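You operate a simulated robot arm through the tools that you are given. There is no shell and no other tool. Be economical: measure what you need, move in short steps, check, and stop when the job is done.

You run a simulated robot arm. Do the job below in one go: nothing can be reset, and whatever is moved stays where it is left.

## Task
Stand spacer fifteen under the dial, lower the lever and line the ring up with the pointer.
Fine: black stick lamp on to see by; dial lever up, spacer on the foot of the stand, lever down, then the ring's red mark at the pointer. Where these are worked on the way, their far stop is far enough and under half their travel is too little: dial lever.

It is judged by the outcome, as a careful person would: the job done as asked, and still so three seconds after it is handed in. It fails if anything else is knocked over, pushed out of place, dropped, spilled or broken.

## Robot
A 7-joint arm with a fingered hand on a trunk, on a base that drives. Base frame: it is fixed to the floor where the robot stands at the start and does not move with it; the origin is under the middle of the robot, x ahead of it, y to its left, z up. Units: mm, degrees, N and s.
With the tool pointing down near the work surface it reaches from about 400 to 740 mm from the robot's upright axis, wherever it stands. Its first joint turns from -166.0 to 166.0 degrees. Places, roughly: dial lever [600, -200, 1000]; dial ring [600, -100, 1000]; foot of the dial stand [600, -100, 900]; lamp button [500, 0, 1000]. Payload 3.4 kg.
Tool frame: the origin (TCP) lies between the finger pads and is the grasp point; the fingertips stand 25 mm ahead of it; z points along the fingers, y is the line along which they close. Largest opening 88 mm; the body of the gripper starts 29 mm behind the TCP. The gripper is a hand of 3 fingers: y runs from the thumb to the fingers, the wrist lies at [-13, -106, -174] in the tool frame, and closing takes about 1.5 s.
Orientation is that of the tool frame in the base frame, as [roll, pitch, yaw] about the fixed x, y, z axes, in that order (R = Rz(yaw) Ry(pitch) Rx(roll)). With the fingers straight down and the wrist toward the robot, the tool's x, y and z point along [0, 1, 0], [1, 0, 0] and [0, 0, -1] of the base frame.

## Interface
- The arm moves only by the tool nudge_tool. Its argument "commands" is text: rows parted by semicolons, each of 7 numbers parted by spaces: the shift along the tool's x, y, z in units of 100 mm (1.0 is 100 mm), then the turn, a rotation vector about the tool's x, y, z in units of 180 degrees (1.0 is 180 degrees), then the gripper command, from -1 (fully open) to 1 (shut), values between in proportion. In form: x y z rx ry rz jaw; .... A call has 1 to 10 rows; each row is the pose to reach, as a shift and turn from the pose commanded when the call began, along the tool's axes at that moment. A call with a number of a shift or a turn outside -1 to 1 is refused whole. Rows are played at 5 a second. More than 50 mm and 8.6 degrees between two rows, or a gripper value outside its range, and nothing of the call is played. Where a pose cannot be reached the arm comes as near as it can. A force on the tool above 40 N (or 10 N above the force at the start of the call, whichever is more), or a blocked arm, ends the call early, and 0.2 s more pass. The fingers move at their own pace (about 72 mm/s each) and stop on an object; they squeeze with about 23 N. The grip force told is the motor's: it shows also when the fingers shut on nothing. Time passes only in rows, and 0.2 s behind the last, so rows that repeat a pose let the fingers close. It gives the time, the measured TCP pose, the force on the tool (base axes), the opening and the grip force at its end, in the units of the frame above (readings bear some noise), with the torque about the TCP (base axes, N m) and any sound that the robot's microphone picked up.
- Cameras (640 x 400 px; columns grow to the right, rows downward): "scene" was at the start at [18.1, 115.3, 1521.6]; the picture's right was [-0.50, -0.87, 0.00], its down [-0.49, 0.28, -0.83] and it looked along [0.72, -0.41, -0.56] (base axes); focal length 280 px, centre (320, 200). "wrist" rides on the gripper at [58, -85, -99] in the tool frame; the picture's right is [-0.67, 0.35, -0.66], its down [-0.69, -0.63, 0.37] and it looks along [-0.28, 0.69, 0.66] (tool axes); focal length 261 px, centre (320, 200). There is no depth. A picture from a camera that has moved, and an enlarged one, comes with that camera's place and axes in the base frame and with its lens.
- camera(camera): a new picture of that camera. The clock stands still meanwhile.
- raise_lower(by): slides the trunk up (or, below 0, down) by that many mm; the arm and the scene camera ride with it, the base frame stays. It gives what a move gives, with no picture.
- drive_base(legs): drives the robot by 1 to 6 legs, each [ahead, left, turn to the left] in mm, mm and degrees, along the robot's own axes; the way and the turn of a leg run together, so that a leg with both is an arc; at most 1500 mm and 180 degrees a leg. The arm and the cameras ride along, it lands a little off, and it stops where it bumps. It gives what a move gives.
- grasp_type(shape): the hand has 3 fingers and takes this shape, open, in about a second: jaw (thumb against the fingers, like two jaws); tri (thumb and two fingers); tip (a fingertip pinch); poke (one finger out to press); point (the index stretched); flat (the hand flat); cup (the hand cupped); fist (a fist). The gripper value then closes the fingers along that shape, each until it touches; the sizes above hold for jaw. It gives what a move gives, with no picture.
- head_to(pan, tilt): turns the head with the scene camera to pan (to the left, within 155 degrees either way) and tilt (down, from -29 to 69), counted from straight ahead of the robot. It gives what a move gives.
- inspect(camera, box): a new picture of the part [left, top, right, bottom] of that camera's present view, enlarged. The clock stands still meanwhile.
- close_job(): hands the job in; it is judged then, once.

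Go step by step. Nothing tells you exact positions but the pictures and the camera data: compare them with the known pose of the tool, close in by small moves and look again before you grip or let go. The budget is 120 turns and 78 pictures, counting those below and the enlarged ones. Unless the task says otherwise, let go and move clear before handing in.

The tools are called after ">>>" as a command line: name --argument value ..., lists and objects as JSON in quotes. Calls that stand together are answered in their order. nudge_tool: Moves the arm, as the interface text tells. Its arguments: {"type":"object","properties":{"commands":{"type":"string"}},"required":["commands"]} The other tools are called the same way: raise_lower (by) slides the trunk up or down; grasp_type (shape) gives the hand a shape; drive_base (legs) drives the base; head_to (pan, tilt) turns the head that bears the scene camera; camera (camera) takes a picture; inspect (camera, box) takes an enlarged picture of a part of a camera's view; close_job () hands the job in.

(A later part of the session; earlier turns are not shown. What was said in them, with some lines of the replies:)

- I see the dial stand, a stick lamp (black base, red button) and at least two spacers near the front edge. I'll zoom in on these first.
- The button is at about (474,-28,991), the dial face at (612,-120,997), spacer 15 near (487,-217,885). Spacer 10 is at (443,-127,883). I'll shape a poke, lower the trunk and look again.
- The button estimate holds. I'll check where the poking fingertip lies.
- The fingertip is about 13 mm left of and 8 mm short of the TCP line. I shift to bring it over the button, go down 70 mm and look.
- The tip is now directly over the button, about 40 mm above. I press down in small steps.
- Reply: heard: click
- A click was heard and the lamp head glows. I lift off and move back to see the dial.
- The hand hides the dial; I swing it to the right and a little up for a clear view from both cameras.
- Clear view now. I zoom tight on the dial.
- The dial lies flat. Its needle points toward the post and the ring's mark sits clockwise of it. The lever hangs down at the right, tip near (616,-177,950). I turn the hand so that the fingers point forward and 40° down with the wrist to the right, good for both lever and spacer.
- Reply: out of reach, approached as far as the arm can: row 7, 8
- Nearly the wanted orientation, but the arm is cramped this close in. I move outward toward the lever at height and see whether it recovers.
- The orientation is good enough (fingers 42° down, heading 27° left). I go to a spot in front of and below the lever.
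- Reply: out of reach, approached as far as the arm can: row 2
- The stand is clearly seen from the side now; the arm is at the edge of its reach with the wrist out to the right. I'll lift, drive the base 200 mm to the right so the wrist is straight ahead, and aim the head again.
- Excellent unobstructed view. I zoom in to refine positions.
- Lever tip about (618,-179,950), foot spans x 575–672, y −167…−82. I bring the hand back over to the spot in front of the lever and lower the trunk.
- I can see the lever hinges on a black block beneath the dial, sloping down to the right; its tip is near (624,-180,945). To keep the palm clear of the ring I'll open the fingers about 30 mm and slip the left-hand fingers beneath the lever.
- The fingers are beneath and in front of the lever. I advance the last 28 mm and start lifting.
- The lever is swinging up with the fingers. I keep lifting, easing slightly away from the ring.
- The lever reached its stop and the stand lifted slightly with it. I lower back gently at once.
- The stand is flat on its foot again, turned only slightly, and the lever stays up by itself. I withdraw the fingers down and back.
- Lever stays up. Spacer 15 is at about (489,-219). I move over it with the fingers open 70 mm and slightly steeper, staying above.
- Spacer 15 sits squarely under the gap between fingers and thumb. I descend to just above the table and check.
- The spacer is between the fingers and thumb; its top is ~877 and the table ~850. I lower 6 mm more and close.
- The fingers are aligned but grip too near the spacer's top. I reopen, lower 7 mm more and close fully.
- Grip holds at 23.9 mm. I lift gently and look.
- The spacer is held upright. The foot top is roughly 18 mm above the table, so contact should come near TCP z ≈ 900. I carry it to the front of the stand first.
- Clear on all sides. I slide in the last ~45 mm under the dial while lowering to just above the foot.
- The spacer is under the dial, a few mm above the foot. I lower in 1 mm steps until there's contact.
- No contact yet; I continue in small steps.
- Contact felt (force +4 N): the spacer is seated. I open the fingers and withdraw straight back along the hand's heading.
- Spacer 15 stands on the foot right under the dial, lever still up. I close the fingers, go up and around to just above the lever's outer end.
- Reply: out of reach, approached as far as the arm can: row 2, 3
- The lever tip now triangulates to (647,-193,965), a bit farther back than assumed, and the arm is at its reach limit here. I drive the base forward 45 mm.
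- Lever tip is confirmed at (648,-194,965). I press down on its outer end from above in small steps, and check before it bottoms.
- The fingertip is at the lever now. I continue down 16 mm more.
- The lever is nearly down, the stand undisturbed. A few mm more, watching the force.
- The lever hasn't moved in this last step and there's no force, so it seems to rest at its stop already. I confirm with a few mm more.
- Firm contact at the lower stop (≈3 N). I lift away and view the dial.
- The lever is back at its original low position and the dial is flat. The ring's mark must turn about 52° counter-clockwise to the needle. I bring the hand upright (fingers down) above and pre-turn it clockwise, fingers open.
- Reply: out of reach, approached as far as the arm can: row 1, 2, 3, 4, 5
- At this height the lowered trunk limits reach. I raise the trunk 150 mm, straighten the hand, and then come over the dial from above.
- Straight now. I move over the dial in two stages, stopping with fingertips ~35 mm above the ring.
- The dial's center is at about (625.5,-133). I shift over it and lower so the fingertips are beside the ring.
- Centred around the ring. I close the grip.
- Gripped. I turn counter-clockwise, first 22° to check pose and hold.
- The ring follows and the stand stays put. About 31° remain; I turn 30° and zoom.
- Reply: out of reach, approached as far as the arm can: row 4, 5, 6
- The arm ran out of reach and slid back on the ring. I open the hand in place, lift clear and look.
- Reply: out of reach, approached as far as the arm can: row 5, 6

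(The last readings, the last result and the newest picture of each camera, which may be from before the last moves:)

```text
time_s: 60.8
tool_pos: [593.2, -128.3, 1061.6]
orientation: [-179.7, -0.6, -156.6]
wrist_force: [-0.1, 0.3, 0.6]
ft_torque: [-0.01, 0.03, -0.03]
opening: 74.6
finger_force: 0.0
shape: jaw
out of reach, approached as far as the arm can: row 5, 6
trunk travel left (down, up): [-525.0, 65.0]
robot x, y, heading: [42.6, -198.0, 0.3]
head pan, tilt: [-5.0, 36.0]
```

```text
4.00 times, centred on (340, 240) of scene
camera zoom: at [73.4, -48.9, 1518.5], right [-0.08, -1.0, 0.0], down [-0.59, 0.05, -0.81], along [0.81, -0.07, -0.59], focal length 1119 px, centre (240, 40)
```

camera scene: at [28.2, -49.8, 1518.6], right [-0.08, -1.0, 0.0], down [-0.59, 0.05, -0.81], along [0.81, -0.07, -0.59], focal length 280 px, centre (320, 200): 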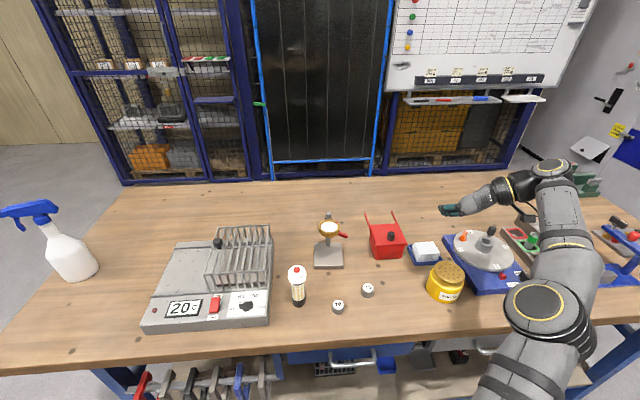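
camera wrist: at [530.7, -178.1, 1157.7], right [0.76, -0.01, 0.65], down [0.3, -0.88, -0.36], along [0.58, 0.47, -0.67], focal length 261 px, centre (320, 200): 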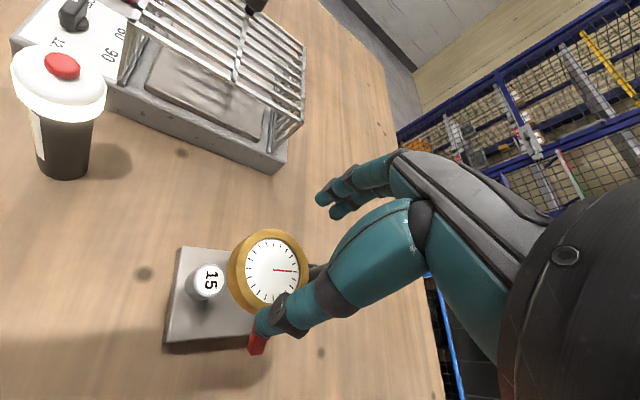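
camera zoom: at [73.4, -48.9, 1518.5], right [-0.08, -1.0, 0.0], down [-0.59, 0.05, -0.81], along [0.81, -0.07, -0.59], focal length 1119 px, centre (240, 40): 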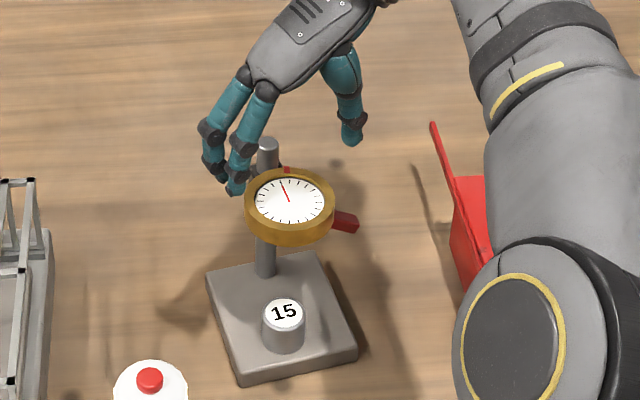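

The stand slid back about 22 mm with the drag but is upright, spacer in place; about 11° remain. I turn the empty hand back clockwise for a second, shorter bite within reach.

>>> nudge_tool --commands "0 0 0 0 0 0.042 -0.7; 0 0 0 0 0 0.084 -0.7; 0 0 0 0 0 0.127 -0.7; 0 0 0 0 0 0.169 -0.7; 0 0 0 0 0 0.211 -0.7; 0 0 0 0 0 0.211 -0.7"

>>> inspect --camera "scene" --box '[310, 200, 370, 260]'

```text
time_s: 62.2
tool_pos: [595.5, -130.4, 1062.8]
orientation: [-179.5, -0.4, 165.4]
wrist_force: [-0.6, -0.2, 0.2]
ft_torque: [0.0, 0.0, -0.03]
opening: 74.7
finger_force: 0.1
shape: jaw
trunk travel left (down, up): [-525.0, 65.0]
robot x, y, heading: [45.2, -201.7, 0.0]
head pan, tilt: [-5.0, 36.0]
```

```text
6.67 times, centred on (340, 230) of scene
camera zoom: at [73.1, -49.5, 1518.6], right [-0.08, -1.0, 0.0], down [-0.59, 0.05, -0.81], along [0.81, -0.07, -0.59], focal length 1866 px, centre (187, 0)
```

zoom: 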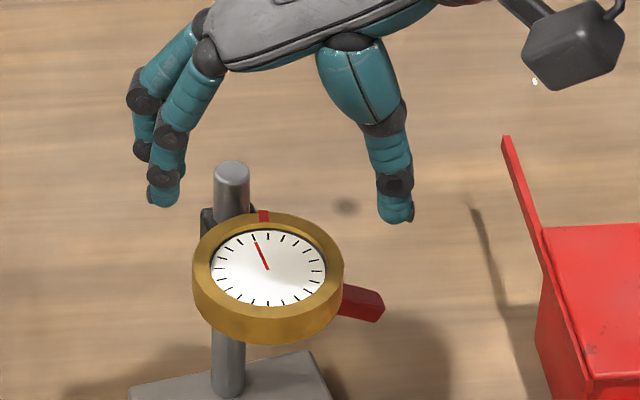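

The remaining turn is about 12.5°. I centre over the ring at (606,-127.5), lower, and close.

>>> nudge_tool --commands "-0.094 0.055 0.05 0 0 0 -0.7; -0.094 0.055 0.3 0 0 0 -0.7; -0.094 0.055 0.5 0 0 0 -0.7; -0.094 0.055 0.53 0 0 0 -0.7; -0.094 0.055 0.53 0 0 0 -0.7"

>>> inspect --camera "scene" --box '[310, 200, 370, 260]'

```text
time_s: 63.4
tool_pos: [607.5, -124.7, 1009.3]
orientation: [-179.4, -0.5, 165.5]
wrist_force: [0.3, 0.0, 1.0]
ft_torque: [0.04, 0.02, 0.02]
opening: 74.5
finger_force: 0.1
shape: jaw
trunk travel left (down, up): [-525.0, 65.0]
robot x, y, heading: [49.3, -202.3, 0.0]
head pan, tilt: [-5.0, 36.0]
```

```text
6.67 times, centred on (340, 230) of scene
camera zoom: at [73.0, -49.5, 1518.6], right [-0.08, -1.0, 0.0], down [-0.59, 0.05, -0.81], along [0.81, -0.07, -0.59], focal length 1866 px, centre (187, 0)
```

zoom: 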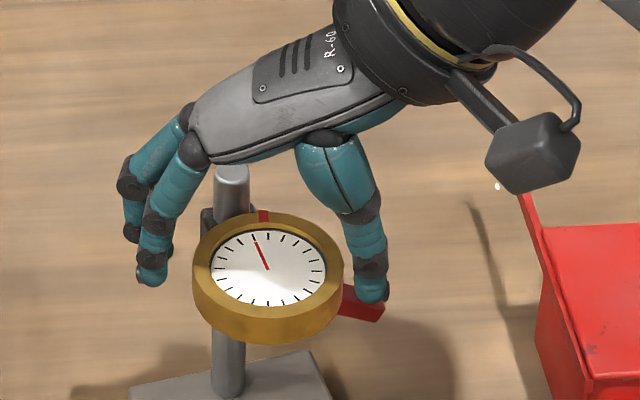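

Well placed; I shift 2 mm toward the thumb side, close and turn 12.5° counter-clockwise.

>>> nudge_tool --commands "0 -0.02 0 0 0 0 -0.3; 0 -0.02 0 0 0 0 1; 0 -0.02 0 0 0 0 1; 0 -0.02 0 0 0 0 1; 0 -0.02 0 0 0 0 1; 0 -0.02 0 0 0 -0.025 1; 0 -0.02 0 0 0 -0.05 1; 0 -0.02 0 0 0 -0.07 1; 0 -0.02 0 0 0 -0.07 1"

>>> inspect --camera "scene" --box '[319, 220, 349, 250]'

```text
time_s: 65.4
tool_pos: [605.5, -127.8, 1009.8]
orientation: [-179.7, -0.4, 178.1]
wrist_force: [-0.9, -0.8, 0.4]
ft_torque: [0.01, 0.02, -0.01]
opening: 50.3
finger_force: 22.1
shape: jaw
trunk travel left (down, up): [-525.0, 65.0]
robot x, y, heading: [44.4, -198.2, 0.2]
head pan, tilt: [-5.0, 36.0]
```

```text
13.33 times, centred on (334, 235) of scene
camera zoom: at [72.9, -49.5, 1518.6], right [-0.08, -1.0, 0.0], down [-0.59, 0.05, -0.81], along [0.81, -0.07, -0.59], focal length 3731 px, centre (133, -267)
```

zoom: 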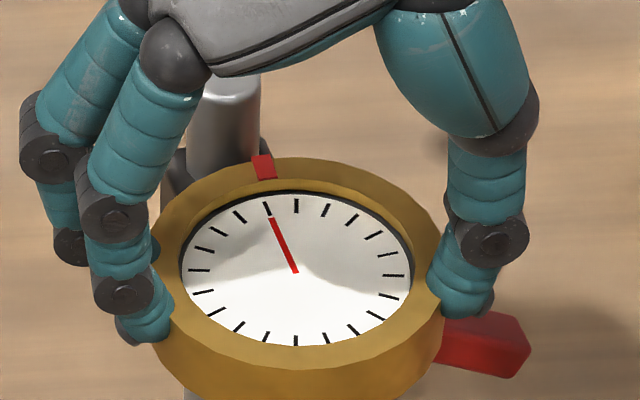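

Nearly aligned: needle at ≈17.5° left, mark at ≈14.5°. A final touch of about 2.7°.

>>> nudge_tool --commands "0 0 0 0 0 -0.008 1; 0 0 0 0 0 -0.015 1; 0 0 0 0 0 -0.015 1"

>>> inspect --camera "scene" --box '[324, 225, 344, 245]'

```text
time_s: 66.2
tool_pos: [605.6, -129.5, 1009.0]
orientation: [-179.6, -0.4, -179.2]
wrist_force: [-1.2, -0.2, 1.8]
ft_torque: [0.01, 0.05, -0.04]
opening: 50.1
finger_force: 22.7
shape: jaw
trunk travel left (down, up): [-525.0, 65.0]
robot x, y, heading: [45.8, -202.8, 0.3]
head pan, tilt: [-5.0, 36.0]
```

```text
16.00 times, centred on (334, 235) of scene
camera zoom: at [72.6, -49.6, 1518.6], right [-0.08, -1.0, 0.0], down [-0.59, 0.05, -0.81], along [0.81, -0.07, -0.59], focal length 4478 px, centre (96, -360)
```

zoom: 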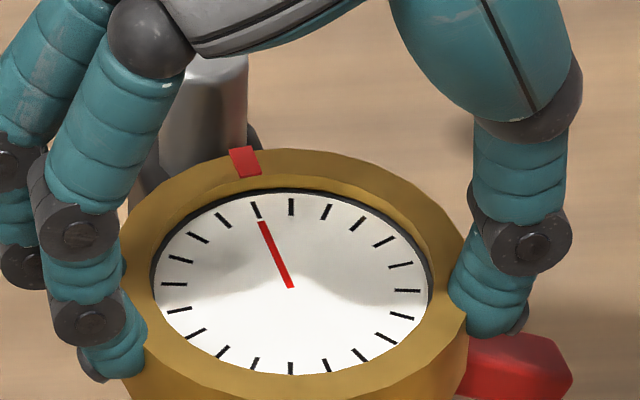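

Computed in world axes the needle lies at ≈11.1° and the mark at ≈10.6–12°, i.e. lined up. I release and lift clear.

>>> nudge_tool --commands "0 0 0 0 0 0 -0.3; 0 0 0 0 0 0 -0.7; 0 0 0 0 0 0 -0.7; 0 0 -0.2 0 0 0 -0.7; 0 0 -0.5 0 0 0 -0.7; 0 -0.2 -0.8 0 0 0 -0.7; 0 -0.5 -1 0 0 0 -0.7"

>>> nudge_tool --commands "0.2 -0.4 -0.1 0 0 0 -0.7; 0.4 -0.8 -0.2 0 0 0 -0.7"

>>> inspect --camera "scene" --box '[324, 225, 344, 245]'

>>> inspect --camera "scene" --box '[270, 200, 410, 320]'

```text
time_s: 67.8
tool_pos: [605.5, -178.5, 1110.9]
orientation: [-179.6, -0.5, -179.1]
wrist_force: [0.2, -0.4, -0.3]
ft_torque: [0.01, 0.0, -0.01]
opening: 74.7
finger_force: 0.0
shape: jaw
trunk travel left (down, up): [-525.0, 65.0]
robot x, y, heading: [45.4, -200.8, -0.0]
head pan, tilt: [-5.0, 36.0]
```

```text
time_s: 68.4
tool_pos: [566.6, -257.4, 1134.3]
orientation: [-179.6, -0.5, -179.1]
wrist_force: [0.4, 0.2, -0.4]
ft_torque: [-0.03, 0.0, 0.03]
opening: 74.6
finger_force: 0.0
shape: jaw
trunk travel left (down, up): [-525.0, 65.0]
robot x, y, heading: [45.2, -200.5, 0.1]
head pan, tilt: [-5.0, 36.0]
```

```text
16.00 times, centred on (334, 235) of scene
camera zoom: at [72.7, -50.0, 1518.6], right [-0.08, -1.0, 0.0], down [-0.59, 0.05, -0.81], along [0.81, -0.07, -0.59], focal length 4478 px, centre (96, -360)
```

zoom: 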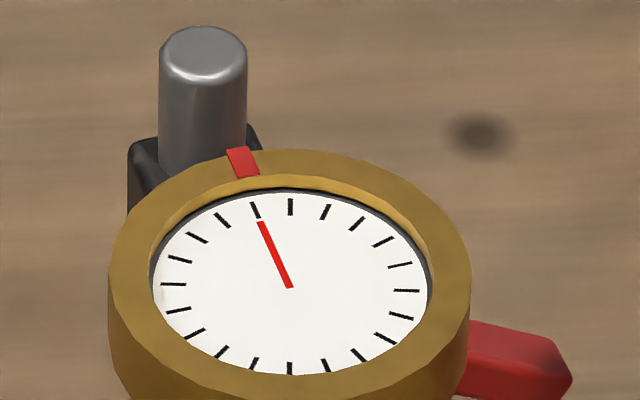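

```text
3.33 times, centred on (340, 260) of scene
camera zoom: at [72.7, -50.0, 1518.6], right [-0.08, -1.0, 0.0], down [-0.59, 0.05, -0.81], along [0.81, -0.07, -0.59], focal length 933 px, centre (253, 0)
```

zoom: 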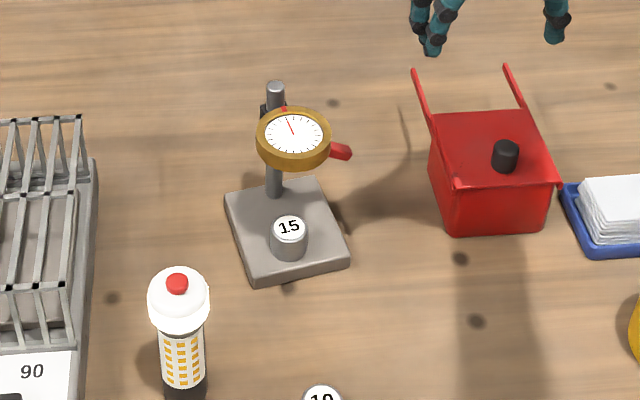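

The lamp is lit and spacer 15 stands on the foot under the dial. The lever is down, the ring's red mark lines up with the needle, and the hand is clear. I hand in the job.

>>> close_job

```text
The job is handed in.
```

I've handed in the job: the lamp is on, spacer 15 stands on the foot under the dial, the lever is down, and the ring's red mark is at the pointer.

- **Stand moved:** it is upright, but it ended about 15–20 mm from where it started and turned roughly 18°. It lifted briefly when the lever reached its upper stop. It then slid back about 20 mm when the arm ran out of reach while turning the ring.
- **Spacer position:** it stayed on the foot and is within the dial's outline, about 9 mm forward of its centre.
- **Ring alignment:** by my measurement from the camera picture, the mark is within about 1° of the pointer.
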